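You operate a simulated robot arm through the tools that you are given. There is no shell and no other tool.

You run a simulated robot arm. Do the job below in one go: nothing can be reset, and whatever is moved stays where it is left.

Task
Zero the yellow gauge, then feed the head in about 0.22 mm on it with the knob.
Fine: loosen the orange and black levers for it and tighten both again.

Only the result counts: the job must be done as asked and must still hold three seconds after the hand-in. Knocking over, shifting, dropping, spilling or breaking anything else fails it.

Robot
A 7-joint arm with a two-finger parallel gripper, fixed in place. Base frame: the origin is at the foot of the arm, x ahead of it, y to its left, z up. Lengths are in m, angles in rad, forces in N, time in s.
With the tool pointing down near the work surface it reaches from about 0.2 to 0.74 m from the base axis. Its first joint turns from -2.897 to 2.897 rad. Payload 1.57 kg.
Tool frame: the origin (TCP) lies between the finger pads and is the grasp point; the fingertips stand 0.03 m ahead of it; z points along the fingers, y is the line along which they close. Largest opening 0.11 m; finger width 0.024, thickness 0.012; the body of the gripper, 0.048 by 0.112 m, starts 0.078 m behind the TCP.
Orientation is that of the tool frame in the base frame, as a unit quaternion [w, x, y, z]. With the fingers straight down and closing along the base's y, the tool's x points along the base's -x, its y along +y and its z along -z.

Tools
- The arm moves only by the tool move_arm. Its argument "increments" is a list of rows, each an object (a shift or turn left out is 0, a gripper value left out holds the last) with "gripper": the closure in counts, from 0 (fully open) to 255 (shut); "dp": the shift along the tool's x, y, z in m, a list of three; "turn": the turn, a rotation vector about the tool's x, y, z in rad, a list of three. In form: [{"gripper": gripper, "dp": [tx, ty, tz], "turn": [ax, ay, az]}, ...]. A call has 1 to 20 rows; each row is the pose to reach, as a shift and turn from the pose commanded when the call began, along the tool's axes at that moment. A row lasts 0.2 s, in which the tool goes at most 0.05 m and 0.15 rad; a call with a longer step from one row to the next is refused whole, and so is a gripper value outside its range. Where a pose cannot be reached the arm comes as near as it can. A force on the tool above 40 N (or 10 N above the force at the start of the call, whichever is more), or a blocked arm, ends the call early, and 0.2 s more pass. The fingers move at their own pace (about 0.045 m/s each) and stop on an object; they squeeze with about 39 N. The grip force told is the motor's: it shows also when the fingers shut on nothing. Time passes only in rows, and 0.2 s behind the last, so rows that repeat a pose let the fingers close. The reply holds the time, the measured pose of the TCP, the force on the tool along the base axes, the opening and the grip force, in the units named above and with some noise, with the torque about the TCP (base axes, N m) and any sound that the robot's microphone picked up.
- Cameras (640 x 400 px; columns grow to the right, rows downward): "scene" is fixed at [0.4009, 0.4991, 1.6308]; the picture's right is [-0.92, 0.38, 0.00], its down [0.20, 0.48, -0.85] and it looks along [-0.33, -0.79, -0.52] (base axes); focal length 340 px, centre (320, 200). "wrist" rides on the gripper at [0.07, 0.016, -0.141] in the tool frame; the picture's right is [-0.23, 0.97, 0.00], its down [-0.85, -0.20, -0.48] and it looks along [-0.47, -0.11, 0.88] (tool axes); focal length 222 px, centre (320, 200). There is no depth. A picture from a camera that has moved, and an enlarged one, comes with that camera's place and axes in the base frame and with its lens.
- snapshot(camera): a new picture of that camera. The clock stands still meanwhile.
- lift_body(by): slides the trunk up (or, below 0, down) by that many m; the arm rides with it, the base frame stays. It gives what a move gives, with no picture.
- inspect(camera, box): a new picture of the part [left, top, right, bottom] of that camera's present view, enlarged. The clock stands still meanwhile.
- finish_job(): hands the job in; it is judged then, once.

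Nothing tells you positions but the pictures and the camera data. Unless the task says otherwise, let go and move clear before handing in.

The tools are called after "Emit:" as name(argument=value, ...) on one line, values as JSON. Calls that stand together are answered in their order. move_arm: Moves the arm, as the interface text tells. Its arguments: {"type":"object","properties":{"increments":{"type":"array","items":{"type":"object","properties":{"gripper":{"type":"number"},"dp":{"type":"array","items":{"type":"number"}},"turn":{"type":"array","items":{"type":"number"}}}}}},"required":["increments"]} The other tools are called the same way: lift_body (by) slides the trunk up or down; snapshot (camera) takes a picture; inspect (camera, box) takes an enlarged picture of a part of a camera's view; finish_job () hands the job in.

At the start:

```text
clock: 0.0
ee_pos: [0.0905, -0.3982, 1.233]
tool_rot: [0.0, 0.0, 1.0, 0.0]
force: [-0.7, -0.4, -0.9]
wrist_torque: [-0.03, -0.01, -0.03]
opening: 0.11
gripper_force: 0.0
trunk travel left (down, up): [-0.525, 0.065]
```

scene: 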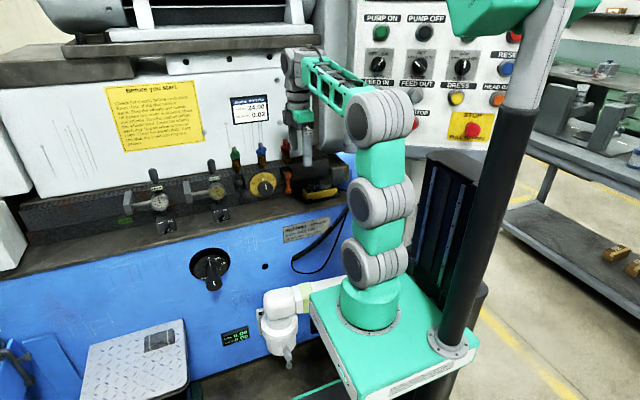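
wrist: 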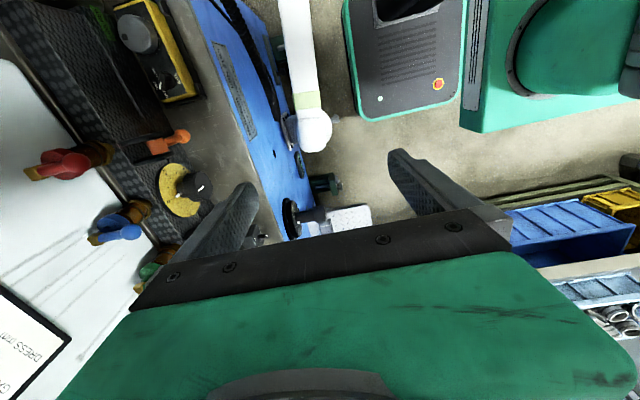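

I see a machine (grinder) with a row of gauges, levers and knobs on a ledge behind the arm. I'll enlarge the relevant parts of the views before moving.

Emit:
inspect(camera="scene", box=[110, 130, 350, 280])

Emit:
inspect(camera="scene", box=[100, 80, 220, 155])

Emit:
inspect(camera="scene", box=[200, 140, 350, 220])

Emit:
inspect(camera="wrist", box=[0, 0, 260, 300])

Emit:
inspect(camera="scene", box=[220, 80, 290, 130])

```text
2.67 times, centred on (230, 205) of scene
camera zoom: at [0.4009, 0.4991, 1.6308], right [-0.92, 0.38, 0.0], down [0.2, 0.48, -0.85], along [-0.33, -0.79, -0.52], focal length 905 px, centre (560, 187)
```

zoom: 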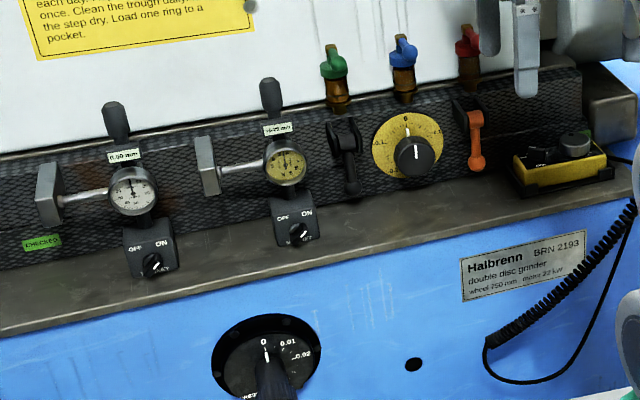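

```text
5.33 times, centred on (160, 118) of scene
camera zoom: at [0.4009, 0.4991, 1.6308], right [-0.92, 0.38, 0.0], down [0.2, 0.48, -0.85], along [-0.33, -0.79, -0.52], focal length 1811 px, centre (1173, 640)
```

zoom: 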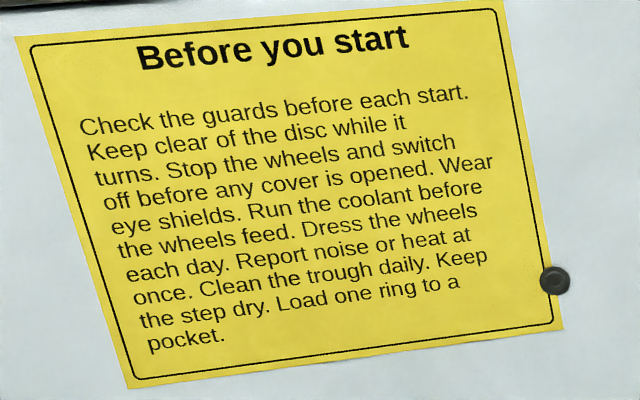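

```text
4.27 times, centred on (275, 180) of scene
camera zoom: at [0.4009, 0.4991, 1.6308], right [-0.92, 0.38, 0.0], down [0.2, 0.48, -0.85], along [-0.33, -0.79, -0.52], focal length 1449 px, centre (512, 285)
```

zoom: 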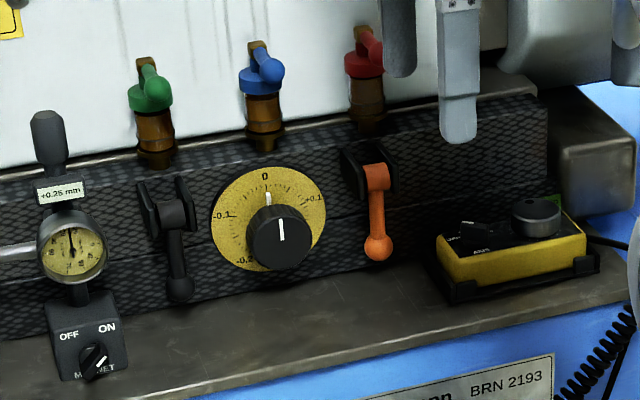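

```text
1.33 times, centred on (130, 150) of wrist
camera zoom: at [0.0207, -0.3824, 1.3745], right [0.23, 0.97, 0.0], down [0.85, -0.2, 0.48], along [0.47, -0.11, -0.88], focal length 296 px, centre (573, 267)
```

zoom: 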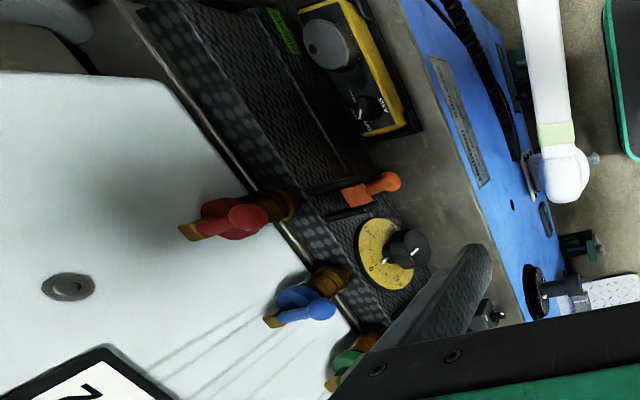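

```text
8.00 times, centred on (255, 105) of scene
camera zoom: at [0.4009, 0.4991, 1.6308], right [-0.92, 0.38, 0.0], down [0.2, 0.48, -0.85], along [-0.33, -0.79, -0.52], focal length 2716 px, centre (840, 960)
```

zoom: 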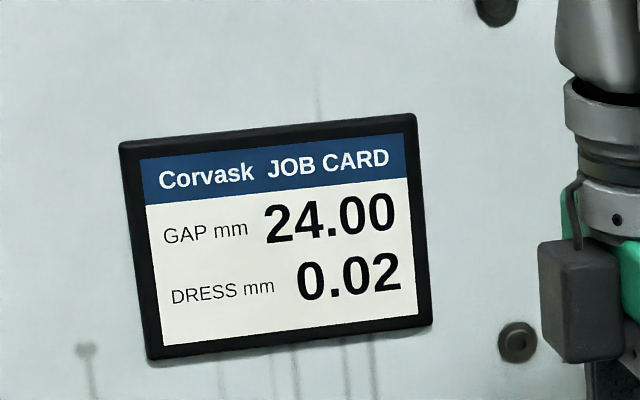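

The clamp levers (black, orange), the black knob on the yellow dial and the yellow gauge (+0.25 mm) are on the machine apron at about y≈-0.68. I'll enlarge more labels and details before moving.

Emit:
inspect(camera="scene", box=[200, 170, 250, 240])

Emit:
inspect(camera="scene", box=[115, 160, 205, 240])

Emit:
inspect(camera="scene", box=[225, 150, 305, 210])

Emit:
inspect(camera="scene", box=[180, 230, 300, 350])

Emit:
inspect(camera="scene", box=[350, 0, 530, 150])

Emit:
inspect(camera="scene", box=[290, 150, 360, 210])

```text
5.71 times, centred on (225, 205) of scene
camera zoom: at [0.4009, 0.4991, 1.6308], right [-0.92, 0.38, 0.0], down [0.2, 0.48, -0.85], along [-0.33, -0.79, -0.52], focal length 1940 px, centre (863, 171)
```

zoom: 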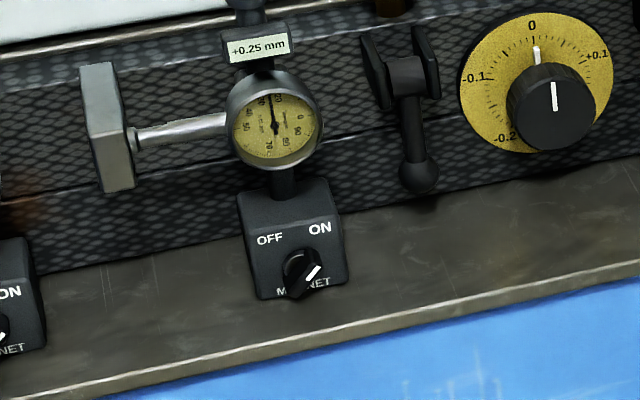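

```text
5.00 times, centred on (160, 200) of scene
camera zoom: at [0.4009, 0.4991, 1.6308], right [-0.92, 0.38, 0.0], down [0.2, 0.48, -0.85], along [-0.33, -0.79, -0.52], focal length 1698 px, centre (1120, 200)
```

zoom: 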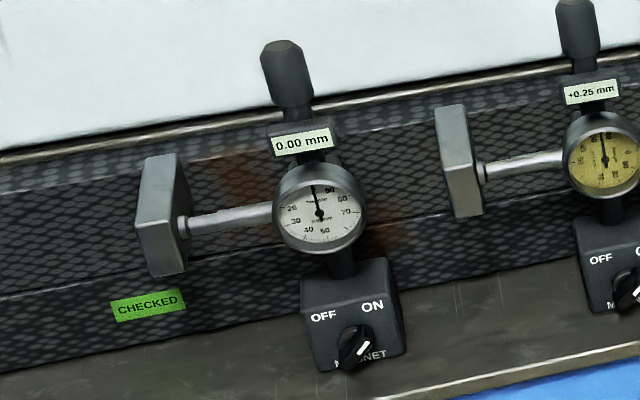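

```text
6.67 times, centred on (265, 180) of scene
camera zoom: at [0.4009, 0.4991, 1.6308], right [-0.92, 0.38, 0.0], down [0.2, 0.48, -0.85], along [-0.33, -0.79, -0.52], focal length 2263 px, centre (687, 333)
```

zoom: 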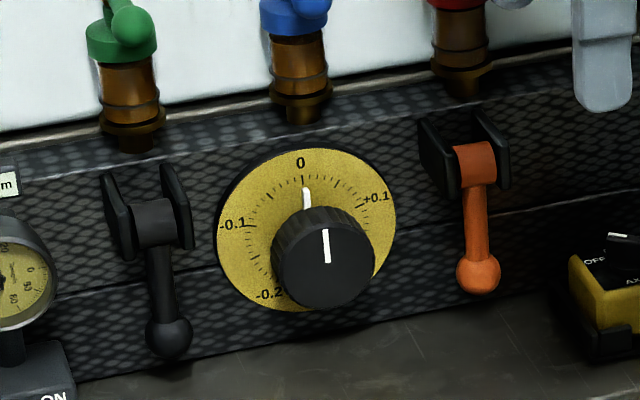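

```text
3.33 times, centred on (240, 290) of scene
camera zoom: at [0.4009, 0.4991, 1.6308], right [-0.92, 0.38, 0.0], down [0.2, 0.48, -0.85], along [-0.33, -0.79, -0.52], focal length 1132 px, centre (587, -100)
```

zoom: 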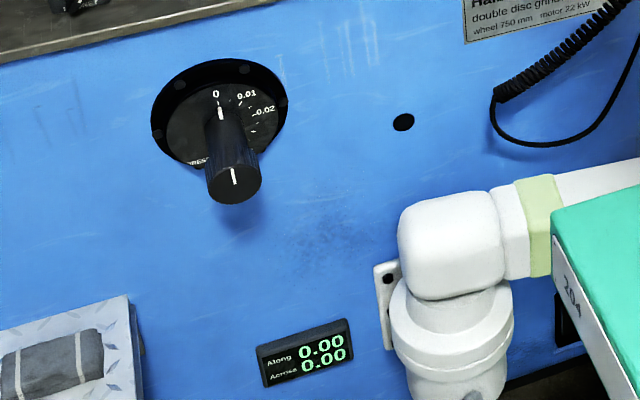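

```text
2.67 times, centred on (440, 75) of scene
camera zoom: at [0.4009, 0.4991, 1.6308], right [-0.92, 0.38, 0.0], down [0.2, 0.48, -0.85], along [-0.33, -0.79, -0.52], focal length 905 px, centre (0, 533)
```

zoom: 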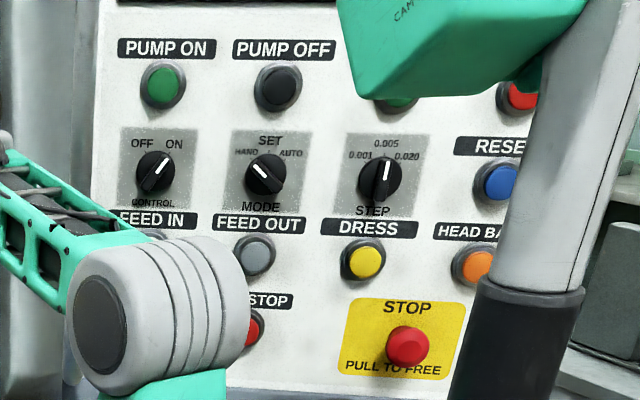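

```text
6.67 times, centred on (325, 180) of scene
camera zoom: at [0.4009, 0.4991, 1.6308], right [-0.92, 0.38, 0.0], down [0.2, 0.48, -0.85], along [-0.33, -0.79, -0.52], focal length 2263 px, centre (287, 333)
```

zoom: 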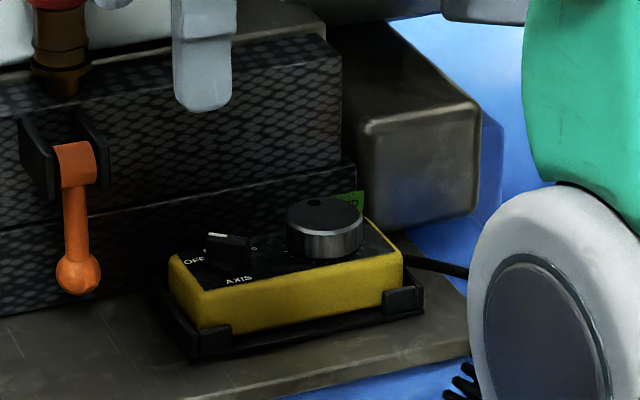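

The levers hang from clevises and pivot outward about x, the knob's axis is along y, and the gauge has a turnable bezel. I'll point the hand at the wall (tool z along -y, camera on top) to look closer.

Emit:
move_arm(increments=[{"gripper": 0, "dp": [-0.007, 0, 0.009], "turn": [0.0806, 0.0806, -0.0806]}, {"dp": [-0.014, 0, 0.018], "turn": [0.1612, 0.1612, -0.1612]}, {"dp": [-0.021, 0, 0.027], "turn": [0.2418, 0.2418, -0.2418]}, {"dp": [-0.028, 0.005, 0.036], "turn": [0.3224, 0.3224, -0.3224]}, {"dp": [-0.035, 0.005, 0.045], "turn": [0.403, 0.403, -0.403]}, {"dp": [-0.042, 0.005, 0.054], "turn": [0.4837, 0.4837, -0.4837]}, {"dp": [-0.049, 0.01, 0.063], "turn": [0.5643, 0.5643, -0.5643]}, {"dp": [-0.056, 0.01, 0.072], "turn": [0.6449, 0.6449, -0.6449]}, {"dp": [-0.063, 0.01, 0.081], "turn": [0.7255, 0.7255, -0.7255]}, {"dp": [-0.07, 0.01, 0.09], "turn": [0.8061, 0.8061, -0.8061]}, {"dp": [-0.077, 0.01, 0.099], "turn": [0.8867, 0.8867, -0.8867]}, {"dp": [-0.084, 0.01, 0.108], "turn": [0.9673, 0.9673, -0.9673]}, {"dp": [-0.091, 0.01, 0.117], "turn": [1.0479, 1.0479, -1.0479]}, {"dp": [-0.098, 0.01, 0.126], "turn": [1.1286, 1.1286, -1.1286]}, {"dp": [-0.105, 0.01, 0.133], "turn": [1.2092, 1.2092, -1.2092]}])

Emit:
snapshot(camera="scene")

Emit:
snapshot(camera="wrist")

```text
clock: 3.3
ee_pos: [0.0233, -0.3458, 1.5253]
tool_rot: [0.48, 0.519, -0.507, 0.494]
force: [27.5, -6.5, -13.7]
wrist_torque: [0.1, -0.67, 0.51]
opening: 0.0885
gripper_force: 0.1
out of reach, approached as far as the arm can: row 1, 4, 5, 6, 7, 8, 9, 10, 11, 12, 13, 14, 15
trunk travel left (down, up): [-0.525, 0.065]
stopped in row 15: the force on the tool passed its limit at 53 N (the readings are from after the stop); the commanded pose is now the measured one
```

```text
taken
```

scene: 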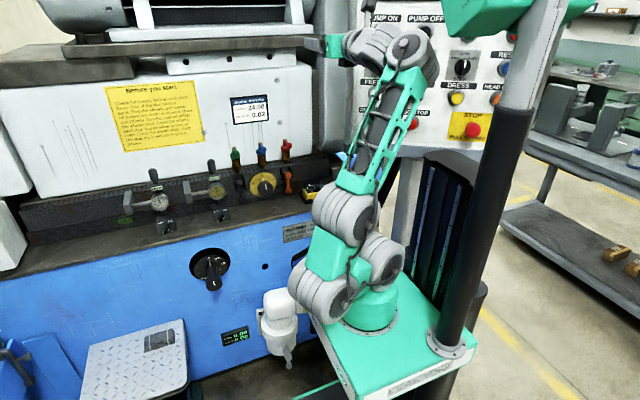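

```text
taken
camera wrist: at [0.0033, -0.2102, 1.6024], right [-0.97, -0.01, -0.23], down [0.19, 0.53, -0.83], along [0.13, -0.85, -0.51], focal length 222 px, centre (320, 200)
```

wrist: 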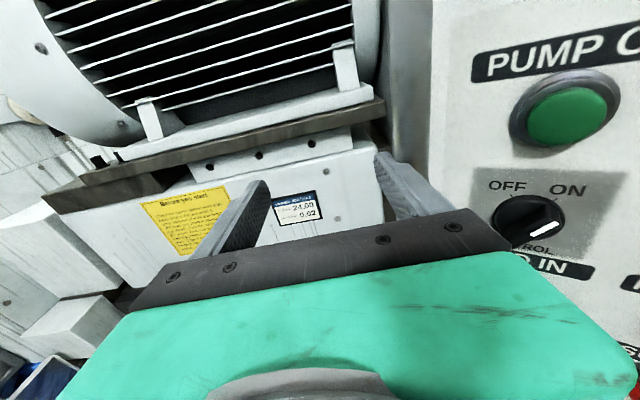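

The arm drifted upward (poses out of reach) and a finger touched near the white control cabinet. I'll back off gently towards +x and look again.

Emit:
move_arm(increments=[{"dp": [0, -0.02, -0.005]}, {"dp": [0, -0.04, -0.01]}, {"dp": [0, -0.06, -0.015]}, {"dp": [0, -0.09, -0.02]}, {"dp": [0, -0.12, -0.02]}])

Emit:
snapshot(camera="scene")

Emit:
snapshot(camera="wrist")

Emit:
inspect(camera="scene", box=[300, 0, 530, 150])

```text
clock: 4.5
ee_pos: [0.081, -0.3182, 1.5696]
tool_rot: [0.481, 0.513, -0.511, 0.494]
force: [0.8, 0.5, -0.3]
wrist_torque: [0.01, 0.01, 0.01]
opening: 0.1101
gripper_force: 0.0
out of reach, approached as far as the arm can: row 3, 4, 5
trunk travel left (down, up): [-0.525, 0.065]
```

```text
taken
```

scene: 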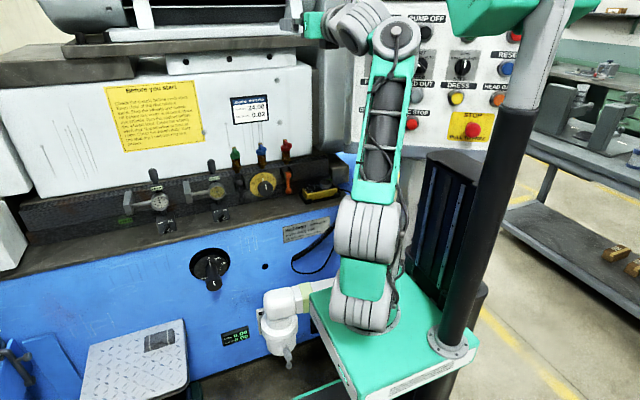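

```text
taken
camera wrist: at [0.0625, -0.1819, 1.6461], right [-0.97, 0.0, -0.24], down [0.2, 0.52, -0.83], along [0.13, -0.85, -0.51], focal length 222 px, centre (320, 200)
```

wrist: 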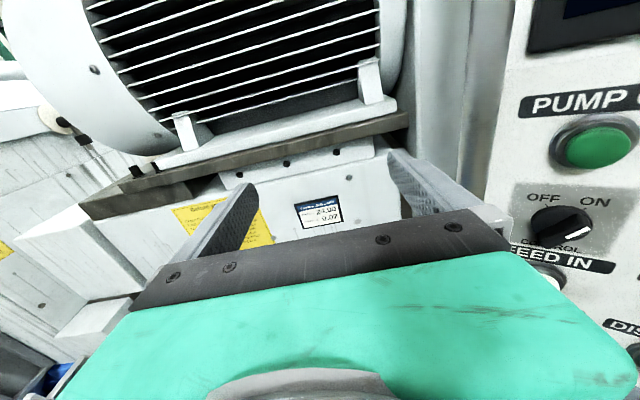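

```text
2.67 times, centred on (415, 75) of scene
camera zoom: at [0.4009, 0.4991, 1.6308], right [-0.92, 0.38, 0.0], down [0.2, 0.48, -0.85], along [-0.33, -0.79, -0.52], focal length 905 px, centre (67, 533)
```

zoom: 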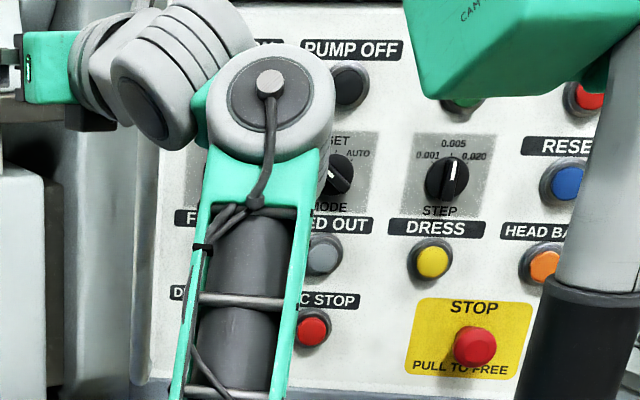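

The arm is folded because the shoulder is too high for a horizontal hand; lowering the trunk will bring this pose down to gauge height. The table is clear of the white pipe (y≈-0.44), so I lower it in two steps.

Emit:
lift_body(by=-0.25)

Emit:
snapshot(camera="scene")

Emit:
snapshot(camera="wrist")

```text
clock: 7.1
ee_pos: [0.0822, -0.318, 1.3202]
tool_rot: [0.481, 0.513, -0.51, 0.495]
force: [0.3, 0.1, 0.0]
wrist_torque: [0.01, 0.01, -0.01]
opening: 0.1101
gripper_force: 0.0
trunk travel left (down, up): [-0.275, 0.315]
```

```text
taken
```

scene: 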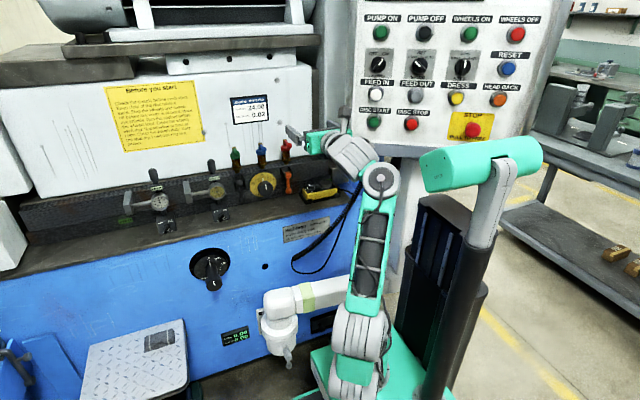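

```text
taken
camera wrist: at [0.0627, -0.1816, 1.3961], right [-0.97, 0.0, -0.24], down [0.2, 0.52, -0.83], along [0.13, -0.85, -0.51], focal length 222 px, centre (320, 200)
```

wrist: 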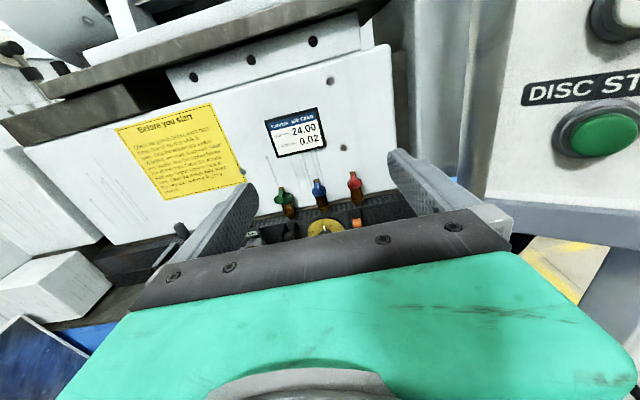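

Trunk lowers cleanly; the apron is now coming into wrist view. I'll lower another 0.23 m.

Emit:
lift_body(by=-0.23)

Emit:
snapshot(camera="scene")

Emit:
snapshot(camera="wrist")

```text
clock: 9.5
ee_pos: [0.0818, -0.3167, 1.0908]
tool_rot: [0.481, 0.513, -0.511, 0.495]
force: [-0.3, -0.1, -0.7]
wrist_torque: [-0.04, -0.02, -0.01]
opening: 0.1102
gripper_force: 0.2
trunk travel left (down, up): [-0.045, 0.545]
```

```text
taken
```

scene: 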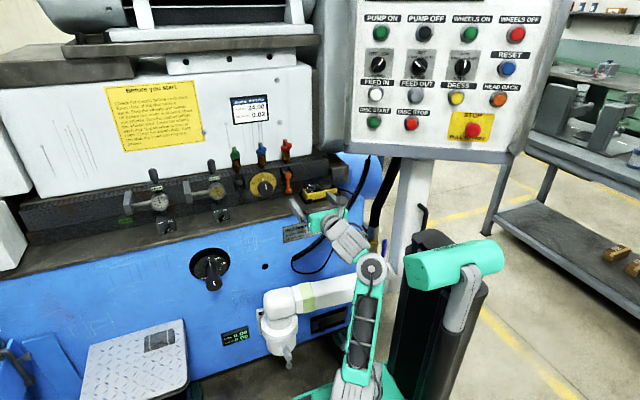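

```text
taken
camera wrist: at [0.0627, -0.1816, 1.1661], right [-0.97, 0.0, -0.24], down [0.2, 0.52, -0.83], along [0.13, -0.85, -0.51], focal length 222 px, centre (320, 200)
```

wrist: 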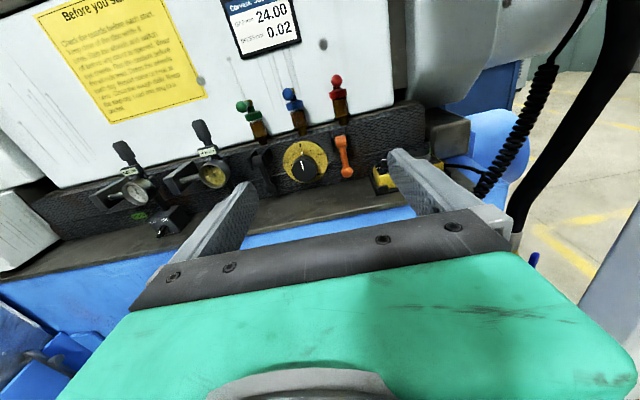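

Excellent view from the wrist. I'll enlarge each item from here.

Emit:
inspect(camera="wrist", box=[230, 70, 390, 210])

Emit:
inspect(camera="wrist", box=[90, 110, 250, 240])

Emit:
inspect(camera="scene", box=[190, 140, 300, 220])

```text
2.86 times, centred on (310, 140) of wrist
camera zoom: at [0.0627, -0.1816, 1.1661], right [-0.97, 0.0, -0.24], down [0.2, 0.52, -0.83], along [0.13, -0.85, -0.51], focal length 635 px, centre (349, 371)
```

zoom: 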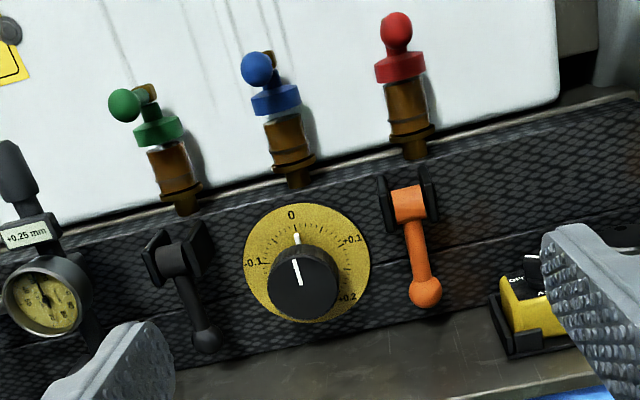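

```text
3.08 times, centred on (170, 175) of wrist
camera zoom: at [0.0627, -0.1816, 1.1661], right [-0.97, 0.0, -0.24], down [0.2, 0.52, -0.83], along [0.13, -0.85, -0.51], focal length 684 px, centre (782, 277)
```

zoom: 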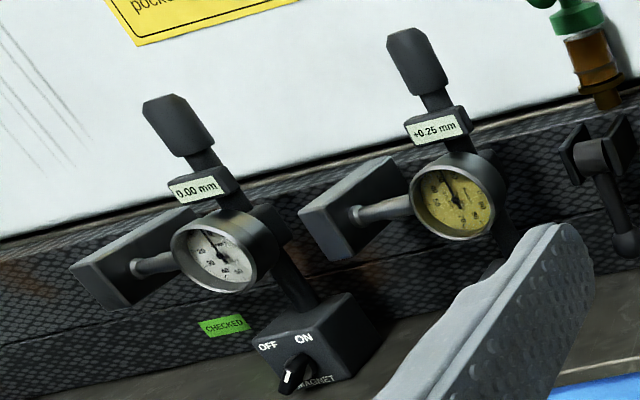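

```text
5.00 times, centred on (245, 180) of scene
camera zoom: at [0.4009, 0.4991, 1.6308], right [-0.92, 0.38, 0.0], down [0.2, 0.48, -0.85], along [-0.33, -0.79, -0.52], focal length 1698 px, centre (695, 300)
```

zoom: 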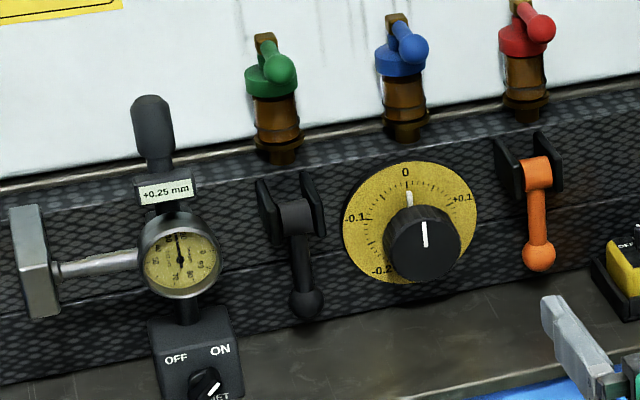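

Everything needed is visible. Next I move to about [0.30,-0.42,1.03] in front of the yellow gauge for a close look, squaring the orientation.

Emit:
move_arm(increments=[{"dp": [-0.007, -0.03, 0.012], "turn": [-0.002, 0.006, -0.002]}, {"dp": [-0.014, -0.06, 0.024], "turn": [-0.004, 0.012, -0.003]}, {"dp": [-0.022, -0.09, 0.036], "turn": [-0.006, 0.018, -0.005]}, {"dp": [-0.03, -0.12, 0.05], "turn": [-0.008, 0.024, -0.006]}, {"dp": [-0.037, -0.15, 0.062], "turn": [-0.01, 0.03, -0.008]}, {"dp": [-0.045, -0.18, 0.075], "turn": [-0.012, 0.036, -0.009]}, {"dp": [-0.052, -0.205, 0.088], "turn": [-0.014, 0.042, -0.01]}, {"dp": [-0.06, -0.22, 0.1], "turn": [-0.016, 0.048, -0.012]}, {"dp": [-0.06, -0.22, 0.1], "turn": [-0.016, 0.048, -0.012]}])

Emit:
snapshot(camera="wrist")

Emit:
snapshot(camera="scene")

```text
clock: 11.5
ee_pos: [0.2455, -0.2701, 1.0328]
tool_rot: [0.501, 0.499, -0.5, 0.5]
force: [-0.2, -0.7, -0.3]
wrist_torque: [0.02, 0.0, 0.0]
opening: 0.1099
gripper_force: 0.1
out of reach, approached as far as the arm can: row 1, 2, 3, 4, 5, 6, 7, 8, 9
trunk travel left (down, up): [-0.045, 0.545]
```

```text
taken
camera wrist: at [0.2278, -0.1294, 1.1027], right [-0.97, 0.0, -0.23], down [0.2, 0.48, -0.86], along [0.11, -0.88, -0.47], focal length 222 px, centre (320, 200)
```

wrist: 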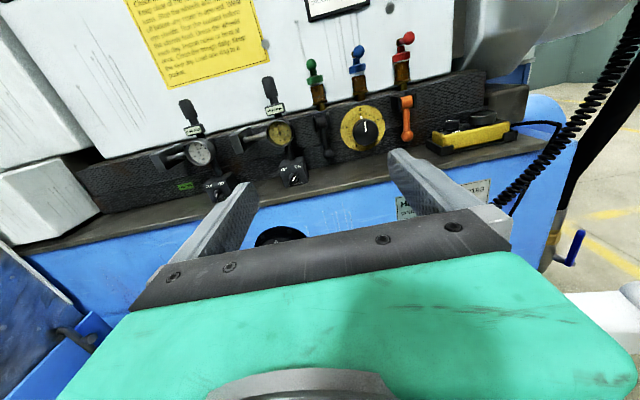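

```text
taken
```

scene: 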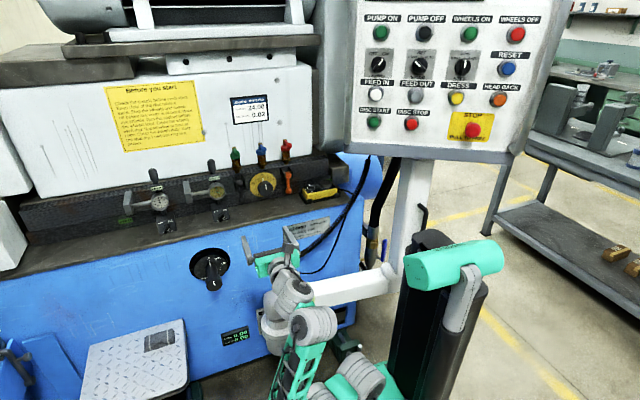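

The gauge view is good but the arm sticks at y≈-0.27. I'll look at the arm's posture to understand which joint is limiting.

Emit:
inspect(camera="scene", box=[200, 200, 440, 400])

Emit:
inspect(camera="wrist", box=[200, 60, 420, 220])

```text
2.00 times, centred on (320, 300) of scene
camera zoom: at [0.4009, 0.4991, 1.6308], right [-0.92, 0.38, 0.0], down [0.2, 0.48, -0.85], along [-0.33, -0.79, -0.52], focal length 679 px, centre (320, 0)
```

zoom: 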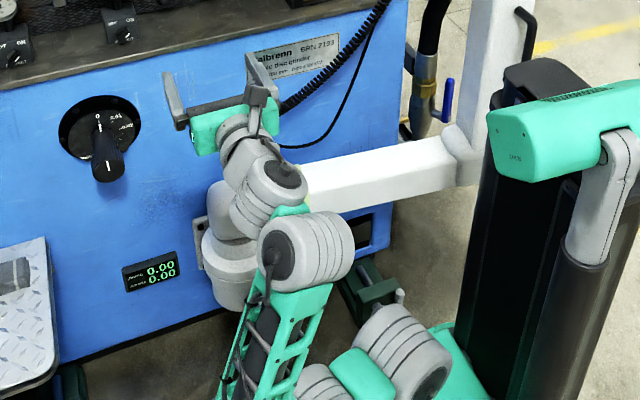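

```text
2.50 times, centred on (310, 140) of wrist
camera zoom: at [0.2278, -0.1294, 1.1027], right [-0.97, 0.0, -0.23], down [0.2, 0.48, -0.86], along [0.11, -0.88, -0.47], focal length 555 px, centre (345, 350)
```

zoom: 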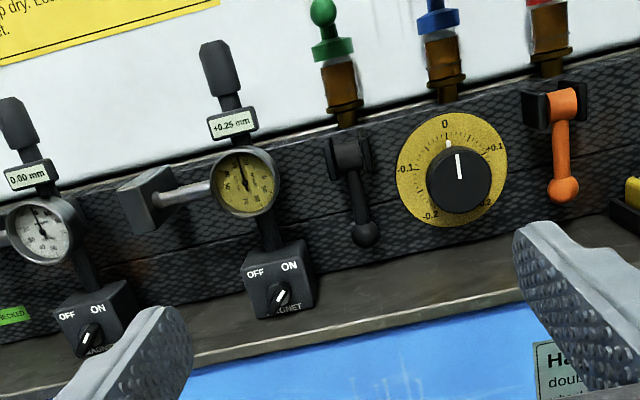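

The forearm is nearly vertical with a tightly folded elbow. I'll test a small move towards the wall from here.

Emit:
move_arm(increments=[{"dp": [0, 0, 0.02]}, {"dp": [0, 0, 0.04]}, {"dp": [0, 0, 0.06]}, {"dp": [0, 0, 0.06]}])

Emit:
snapshot(camera="scene")

```text
clock: 12.5
ee_pos: [0.2439, -0.2701, 1.0324]
tool_rot: [0.5, 0.5, -0.5, 0.5]
force: [-0.5, 0.5, 0.5]
wrist_torque: [0.02, 0.02, 0.0]
opening: 0.1102
gripper_force: 0.0
out of reach, approached as far as the arm can: row 1, 2, 3, 4
trunk travel left (down, up): [-0.045, 0.545]
```

```text
taken
```

scene: 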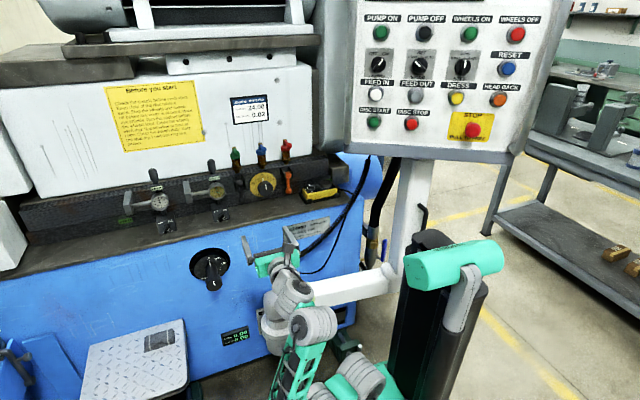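

Stuck by a joint limit. I'll roll the hand +90° about its own axis (camera to the -x side), which should relieve the last joint, and test reach again.

Emit:
move_arm(increments=[{"turn": [0, 0, 0.145]}, {"turn": [0, 0, 0.29]}, {"turn": [0, 0, 0.435]}, {"turn": [0, 0, 0.58]}, {"turn": [0, 0, 0.725]}, {"turn": [0, 0, 0.87]}, {"turn": [0, 0, 1.015]}, {"turn": [0, 0, 1.16]}, {"turn": [0, 0, 1.305]}, {"turn": [0, 0, 1.45]}, {"turn": [0, 0, 1.571]}, {"dp": [0, 0, 0.02], "turn": [0, 0, 1.571]}, {"dp": [0, 0, 0.04], "turn": [0, 0, 1.571]}, {"dp": [0, 0, 0.06], "turn": [0, 0, 1.571]}])

Emit:
snapshot(camera="scene")

Emit:
snapshot(camera="wrist")

```text
clock: 15.5
ee_pos: [0.2457, -0.2688, 1.0355]
tool_rot: [0.001, 0.0, -0.707, 0.708]
force: [-0.3, 1.2, -0.6]
wrist_torque: [-0.05, -0.01, 0.0]
opening: 0.1099
gripper_force: 0.1
out of reach, approached as far as the arm can: row 12, 13, 14
trunk travel left (down, up): [-0.045, 0.545]
```

```text
taken
```

scene: 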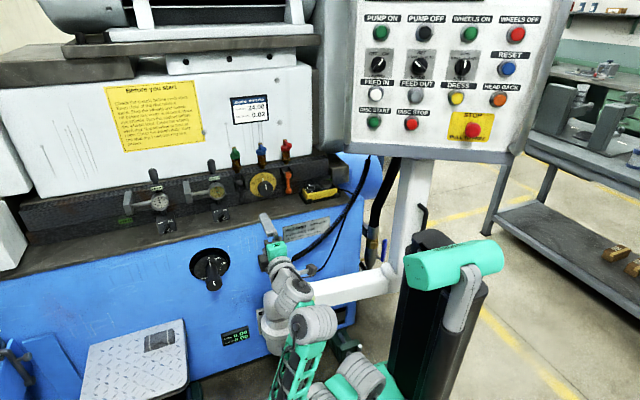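

```text
taken
camera wrist: at [0.1745, -0.1294, 1.0201], right [0.23, 0.0, -0.97], down [0.85, 0.48, 0.2], along [0.47, -0.88, 0.11], focal length 222 px, centre (320, 200)
```

wrist: 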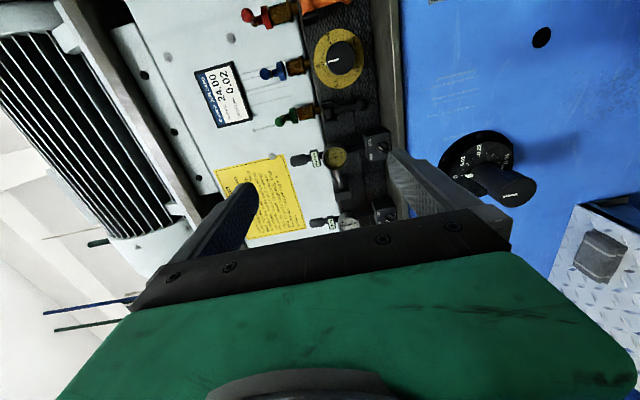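

The roll worked, so the wrist is not the limit; the shoulder/elbow is folded low. I'll raise the hand 0.3 m so the arm unfolds to elbow-up, then move toward the wall.

Emit:
move_arm(increments=[{"dp": [0, -0.03, 0]}, {"dp": [0, -0.06, 0]}, {"dp": [0, -0.09, 0]}, {"dp": [0, -0.12, 0]}, {"dp": [0, -0.15, 0]}, {"dp": [0, -0.18, 0]}, {"dp": [0, -0.21, 0]}, {"dp": [0, -0.24, 0]}, {"dp": [0, -0.27, 0]}, {"dp": [0, -0.3, 0]}, {"dp": [0, -0.3, 0.03]}, {"dp": [0, -0.3, 0.06]}, {"dp": [0, -0.3, 0.09]}, {"dp": [0, -0.3, 0.12]}, {"dp": [0, -0.3, 0.15]}, {"dp": [0, -0.3, 0.18]}])

Emit:
snapshot(camera="scene")

```text
clock: 18.9
ee_pos: [0.1643, -0.2782, 1.2352]
tool_rot: [0.001, 0.0, -0.706, 0.708]
force: [-0.1, -0.1, 0.1]
wrist_torque: [-0.02, -0.01, -0.02]
opening: 0.1099
gripper_force: 0.0
out of reach, approached as far as the arm can: row 4, 5, 6, 7, 8, 9, 10, 11, 12, 13, 14, 15, 16
trunk travel left (down, up): [-0.045, 0.545]
```

```text
taken
```

scene: 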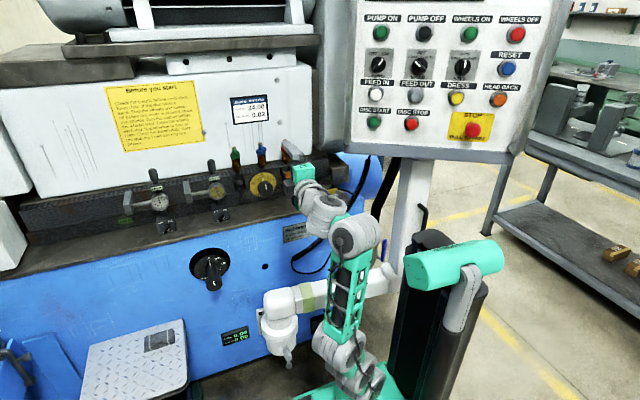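

The upper arm is lying sideways. I'll pitch the hand back to pointing down while moving forward, to recover the normal elbow-up posture.

Emit:
move_arm(increments=[{"dp": [0, 0.01, 0.01], "turn": [-0.14, 0, 0]}, {"dp": [0, 0.02, 0.02], "turn": [-0.28, 0, 0]}, {"dp": [0, 0.03, 0.03], "turn": [-0.42, 0, 0]}, {"dp": [0, 0.04, 0.04], "turn": [-0.56, 0, 0]}, {"dp": [0, 0.05, 0.05], "turn": [-0.7, 0, 0]}, {"dp": [0, 0.06, 0.06], "turn": [-0.84, 0, 0]}, {"dp": [0, 0.07, 0.07], "turn": [-0.98, 0, 0]}, {"dp": [0, 0.08, 0.08], "turn": [-1.12, 0, 0]}, {"dp": [0, 0.09, 0.09], "turn": [-1.26, 0, 0]}, {"dp": [0, 0.1, 0.1], "turn": [-1.4, 0, 0]}, {"dp": [0, 0.11, 0.11], "turn": [-1.54, 0, 0]}, {"dp": [0, 0.12, 0.12], "turn": [-1.571, 0, 0]}])

Emit:
snapshot(camera="scene")

```text
clock: 21.5
ee_pos: [0.1524, -0.3468, 0.9197]
tool_rot: [-0.001, -0.001, 1.0, -0.03]
force: [-0.5, 0.9, 0.9]
wrist_torque: [-0.03, -0.01, 0.01]
opening: 0.1098
gripper_force: 0.1
out of reach, approached as far as the arm can: row 1, 2, 3, 4, 5, 6, 7, 8, 9, 10, 11, 12
trunk travel left (down, up): [-0.045, 0.545]
```

```text
taken
```

scene: 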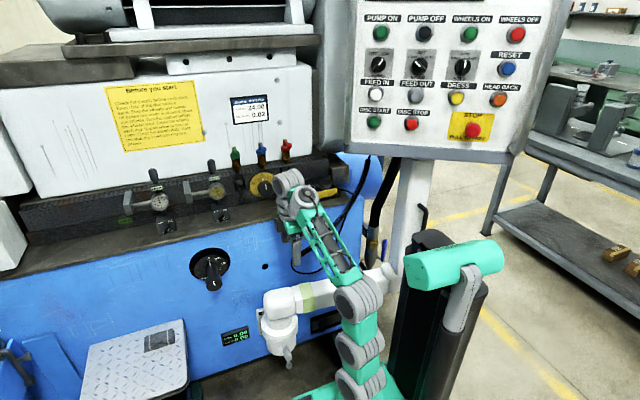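

Posture is now the normal elbow-up one. I'll move forward with the hand down to about [0.2,-0.5,1.04], then pitch up to horizontal.

Emit:
move_arm(increments=[{"dp": [-0.01, -0.02, -0.03]}, {"dp": [-0.02, -0.045, -0.06]}, {"dp": [-0.03, -0.07, -0.09]}, {"dp": [-0.04, -0.1, -0.12]}, {"dp": [-0.05, -0.13, -0.12]}, {"dp": [-0.05, -0.15, -0.12]}])

Emit:
snapshot(camera="scene")

Emit:
snapshot(camera="wrist")

```text
clock: 22.9
ee_pos: [0.1897, -0.4168, 0.9002]
tool_rot: [-0.001, 0.0, 1.0, -0.03]
force: [0.6, -0.7, -1.0]
wrist_torque: [0.06, -0.02, 0.01]
opening: 0.1099
gripper_force: 0.1
out of reach, approached as far as the arm can: row 1, 2, 3, 4, 5, 6
trunk travel left (down, up): [-0.045, 0.545]
```

```text
taken
```

scene: 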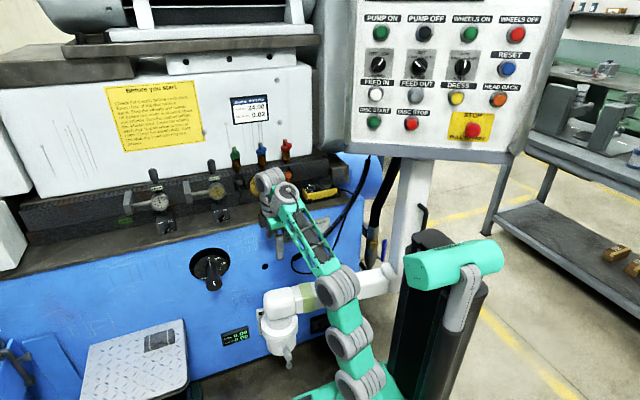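

```text
taken
camera wrist: at [0.1189, -0.3931, 1.0401], right [0.23, 0.97, -0.06], down [0.86, -0.17, 0.49], along [0.46, -0.16, -0.87], focal length 222 px, centre (320, 200)
```

wrist: 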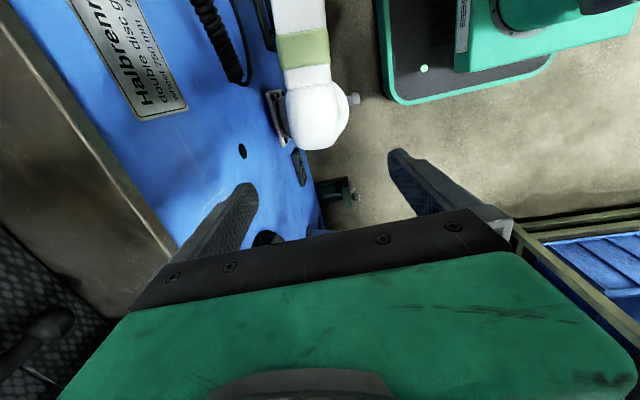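

Still normal posture. Now I pitch the hand up toward the wall while rising to z≈1.04 and y≈-0.50.

Emit:
move_arm(increments=[{"dp": [0, 0, -0.01], "turn": [0.14, 0, 0]}, {"dp": [0, 0, -0.02], "turn": [0.28, 0, 0]}, {"dp": [0, -0.01, -0.04], "turn": [0.42, 0, 0]}, {"dp": [0, -0.02, -0.06], "turn": [0.56, 0, 0]}, {"dp": [0, -0.03, -0.08], "turn": [0.7, 0, 0]}, {"dp": [0, -0.04, -0.1], "turn": [0.84, 0, 0]}, {"dp": [0, -0.05, -0.12], "turn": [0.98, 0, 0]}, {"dp": [0, -0.06, -0.13], "turn": [1.12, 0, 0]}, {"dp": [0, -0.07, -0.14], "turn": [1.26, 0, 0]}, {"dp": [0, -0.075, -0.14], "turn": [1.4, 0, 0]}, {"dp": [0, -0.08, -0.14], "turn": [1.511, 0, 0]}])

Emit:
snapshot(camera="scene")

Emit:
snapshot(camera="wrist")

```text
clock: 25.3
ee_pos: [0.1871, -0.4838, 1.0804]
tool_rot: [0.0, -0.001, 0.832, -0.555]
force: [0.4, 0.0, -0.3]
wrist_torque: [-0.01, -0.03, 0.03]
opening: 0.1101
gripper_force: 0.0
out of reach, approached as far as the arm can: row 7, 8, 9, 10, 11
trunk travel left (down, up): [-0.045, 0.545]
```

```text
taken
```

scene: 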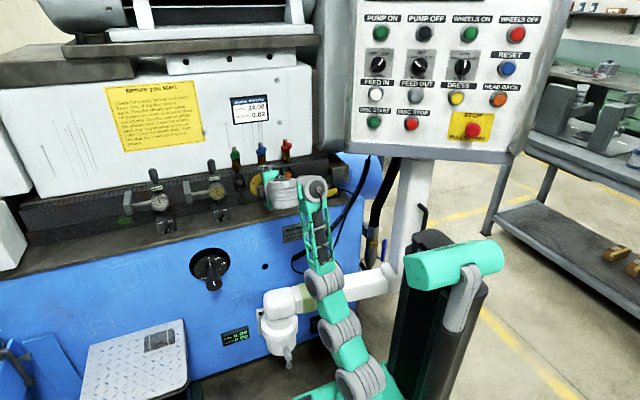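

```text
taken
camera wrist: at [0.1165, -0.3491, 1.1206], right [0.23, 0.38, -0.9], down [0.85, 0.37, 0.37], along [0.47, -0.85, -0.24], focal length 222 px, centre (320, 200)
```

wrist: 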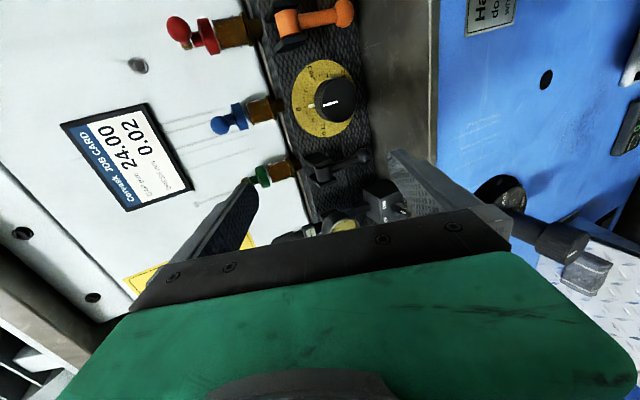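

The hand is within 22° of horizontal, probably held near a wrist singularity because the arm plane is off to +x. I'll shift to x≈0.04 where hand and arm plane agree, then finish pitching.

Emit:
move_arm(increments=[{"dp": [0.04, -0.003, 0.007]}, {"dp": [0.08, -0.006, 0.014]}, {"dp": [0.12, -0.009, 0.021]}, {"dp": [0.15, -0.012, 0.028]}, {"dp": [0.15, -0.012, 0.028], "turn": [0.1, 0, 0]}, {"dp": [0.15, -0.012, 0.028], "turn": [0.2, 0, 0]}, {"dp": [0.15, -0.012, 0.028], "turn": [0.3, 0, 0]}, {"dp": [0.15, -0.012, 0.028], "turn": [0.394, 0, 0]}])

Emit:
snapshot(camera="scene")

Emit:
snapshot(camera="wrist")

```text
clock: 27.1
ee_pos: [0.0336, -0.5144, 1.1035]
tool_rot: [0.004, -0.003, 0.808, -0.589]
force: [-1.1, 0.1, -0.1]
wrist_torque: [0.02, 0.0, -0.03]
opening: 0.1098
gripper_force: 0.1
out of reach, approached as far as the arm can: row 1, 2, 3, 4, 5, 6, 7, 8
trunk travel left (down, up): [-0.045, 0.545]
```

```text
taken
```

scene: 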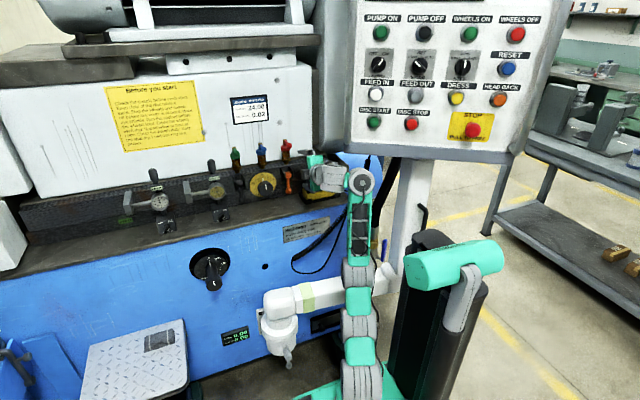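

```text
taken
camera wrist: at [-0.037, -0.3771, 1.1304], right [0.23, 0.3, -0.93], down [0.85, 0.4, 0.34], along [0.47, -0.87, -0.16], focal length 222 px, centre (320, 200)
```

wrist: 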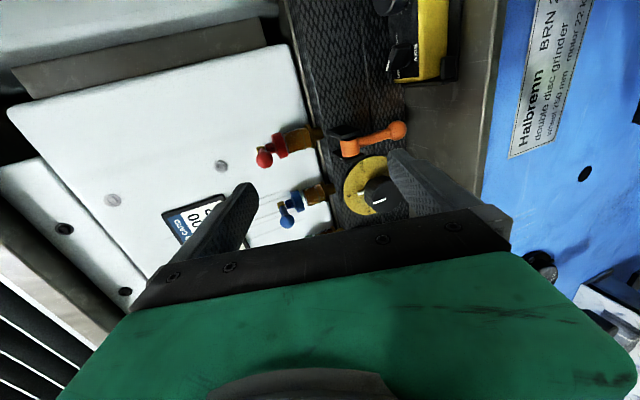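

The wrist twisted sideways at a singularity. I'll go back to hand-down at x≈0 (arm plane through the base axis) and pitch up again strictly in that plane.

Emit:
move_arm(increments=[{"dp": [0.003, 0.02, -0.003], "turn": [-0.13, 0, 0]}, {"dp": [0.006, 0.04, -0.006], "turn": [-0.26, 0, 0]}, {"dp": [0.009, 0.06, -0.009], "turn": [-0.39, 0, 0]}, {"dp": [0.012, 0.08, -0.012], "turn": [-0.52, 0, 0]}, {"dp": [0.015, 0.1, -0.015], "turn": [-0.65, 0, 0]}, {"dp": [0.018, 0.12, -0.018], "turn": [-0.78, 0, 0]}, {"dp": [0.021, 0.14, -0.021], "turn": [-0.91, 0, 0]}, {"dp": [0.024, 0.16, -0.024], "turn": [-1.04, 0, 0]}, {"dp": [0.027, 0.18, -0.027], "turn": [-1.17, 0, 0]}, {"dp": [0.03, 0.2, -0.03], "turn": [-1.26, 0, 0]}, {"dp": [0.03, 0.2, -0.03], "turn": [-1.26, 0, 0]}])

Emit:
inspect(camera="scene", box=[230, 130, 450, 400])

```text
clock: 29.5
ee_pos: [0.0036, -0.4317, 0.8808]
tool_rot: [0.001, -0.005, 1.0, -0.001]
force: [-0.1, 0.1, 0.6]
wrist_torque: [-0.1, 0.0, 0.0]
opening: 0.1098
gripper_force: 0.0
out of reach, approached as far as the arm can: row 3, 4, 5, 6, 8, 9, 10, 11
trunk travel left (down, up): [-0.045, 0.545]
```

```text
1.48 times, centred on (340, 265) of scene
camera zoom: at [0.4009, 0.4991, 1.6308], right [-0.92, 0.38, 0.0], down [0.2, 0.48, -0.85], along [-0.33, -0.79, -0.52], focal length 503 px, centre (290, 104)
```

zoom: 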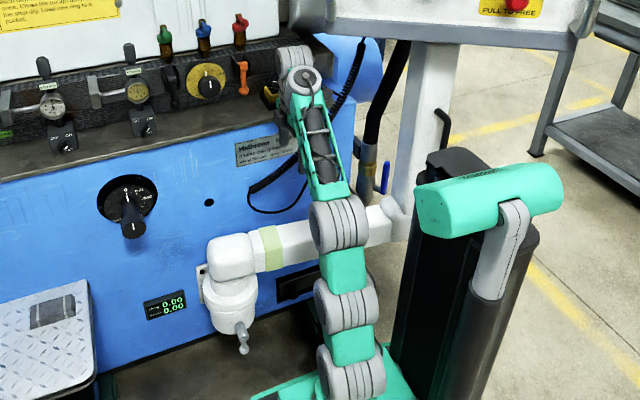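

The arm plane is now clean. I'll raise the trunk 0.10 m (moves the wrist past the straight-line singularity) and then pitch up in-plane.

Emit:
lift_body(by=0.1)

Emit:
move_arm(increments=[{"dp": [0, -0.005, 0], "turn": [0.145, 0, 0]}, {"dp": [0, -0.01, 0], "turn": [0.29, 0, 0]}, {"dp": [0, -0.015, 0], "turn": [0.435, 0, 0]}, {"dp": [0, -0.02, 0], "turn": [0.58, 0, 0]}, {"dp": [0, -0.03, 0], "turn": [0.725, 0, 0]}, {"dp": [0, -0.04, 0], "turn": [0.87, 0, 0]}, {"dp": [0, -0.05, 0], "turn": [1.015, 0, 0]}, {"dp": [0, -0.06, 0], "turn": [1.16, 0, 0]}, {"dp": [0, -0.065, -0.01], "turn": [1.305, 0, 0]}, {"dp": [0, -0.07, -0.01], "turn": [1.45, 0, 0]}, {"dp": [0, -0.07, -0.02], "turn": [1.571, 0, 0]}])

Emit:
snapshot(camera="scene")

Emit:
snapshot(camera="wrist")

```text
clock: 30.8
ee_pos: [0.0044, -0.4329, 0.9811]
tool_rot: [0.001, -0.004, 1.0, 0.001]
force: [-0.8, 0.7, 0.2]
wrist_torque: [0.01, 0.0, 0.02]
opening: 0.1102
gripper_force: 0.0
trunk travel left (down, up): [-0.145, 0.445]
```

```text
clock: 33.1
ee_pos: [0.015, -0.5147, 1.1862]
tool_rot: [-0.004, 0.02, 0.826, -0.563]
force: [-29.0, 9.4, -65.3]
wrist_torque: [-10.29, -5.92, 3.66]
opening: 0.11
gripper_force: 0.1
out of reach, approached as far as the arm can: row 5, 6, 7, 8, 9, 10, 11
trunk travel left (down, up): [-0.145, 0.445]
stopped in row 11: the force on the tool passed its limit at 172 N (the readings are from after the stop); the commanded pose is now the measured one
```

```text
taken
```

scene: 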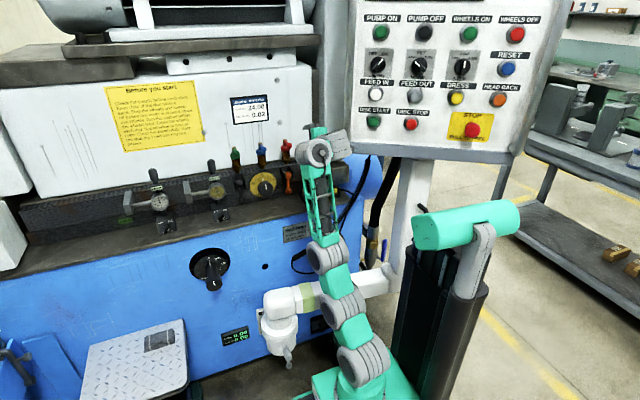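

```text
taken
camera wrist: at [-0.0501, -0.3761, 1.2215], right [0.26, 0.35, -0.9], down [0.86, 0.34, 0.37], along [0.44, -0.87, -0.21], focal length 222 px, centre (320, 200)
```

wrist: 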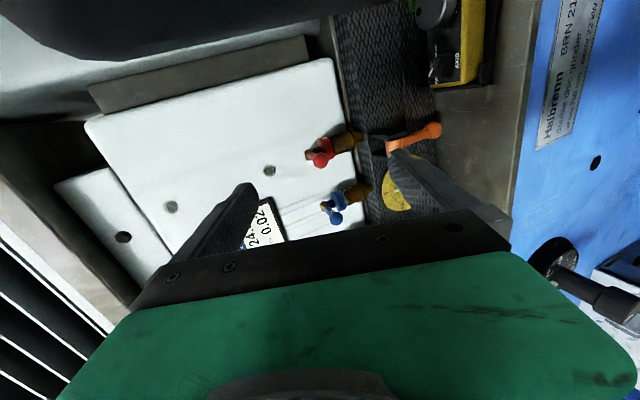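

The hand rose into the underside of the cabinet; I'll back away (+x and down) at once and then study the wrist geometry.

Emit:
move_arm(increments=[{"dp": [0, 0.01, -0.02]}, {"dp": [-0.03, 0.02, -0.04]}, {"dp": [-0.06, 0.04, -0.05]}, {"dp": [-0.09, 0.06, -0.06]}, {"dp": [-0.12, 0.08, -0.06]}])

Emit:
inspect(camera="scene", box=[220, 110, 440, 400])

Emit:
inspect(camera="scene", box=[340, 0, 540, 170])

```text
clock: 33.4
ee_pos: [0.0171, -0.5151, 1.1844]
tool_rot: [0.001, 0.025, 0.829, -0.559]
force: [-33.0, 13.9, -56.6]
wrist_torque: [-9.4, -5.74, 4.11]
opening: 0.1097
gripper_force: 0.1
out of reach, approached as far as the arm can: row 1
trunk travel left (down, up): [-0.145, 0.445]
stopped in row 1: the force on the tool passed its limit at 93 N (the readings are from after the stop); the commanded pose is now the measured one
```

```text
1.38 times, centred on (330, 255) of scene
camera zoom: at [0.4009, 0.4991, 1.6308], right [-0.92, 0.38, 0.0], down [0.2, 0.48, -0.85], along [-0.33, -0.79, -0.52], focal length 468 px, centre (306, 124)
```

zoom: 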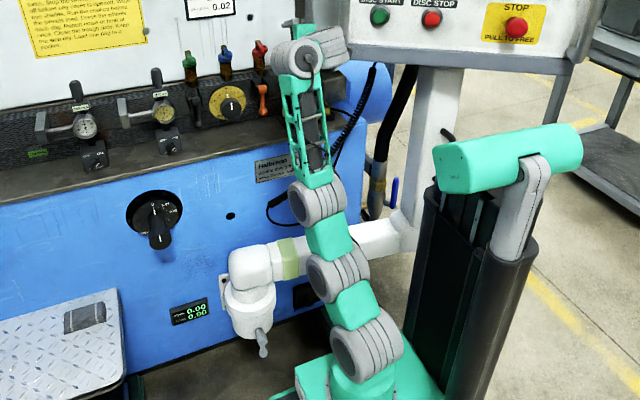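

```text
2.35 times, centred on (440, 85) of scene
camera zoom: at [0.4009, 0.4991, 1.6308], right [-0.92, 0.38, 0.0], down [0.2, 0.48, -0.85], along [-0.33, -0.79, -0.52], focal length 799 px, centre (38, 471)
```

zoom: 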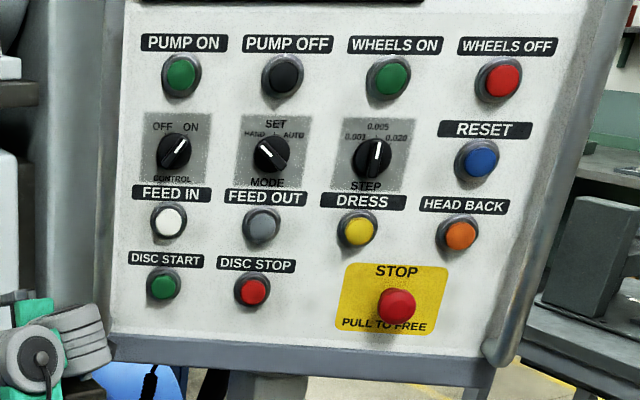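

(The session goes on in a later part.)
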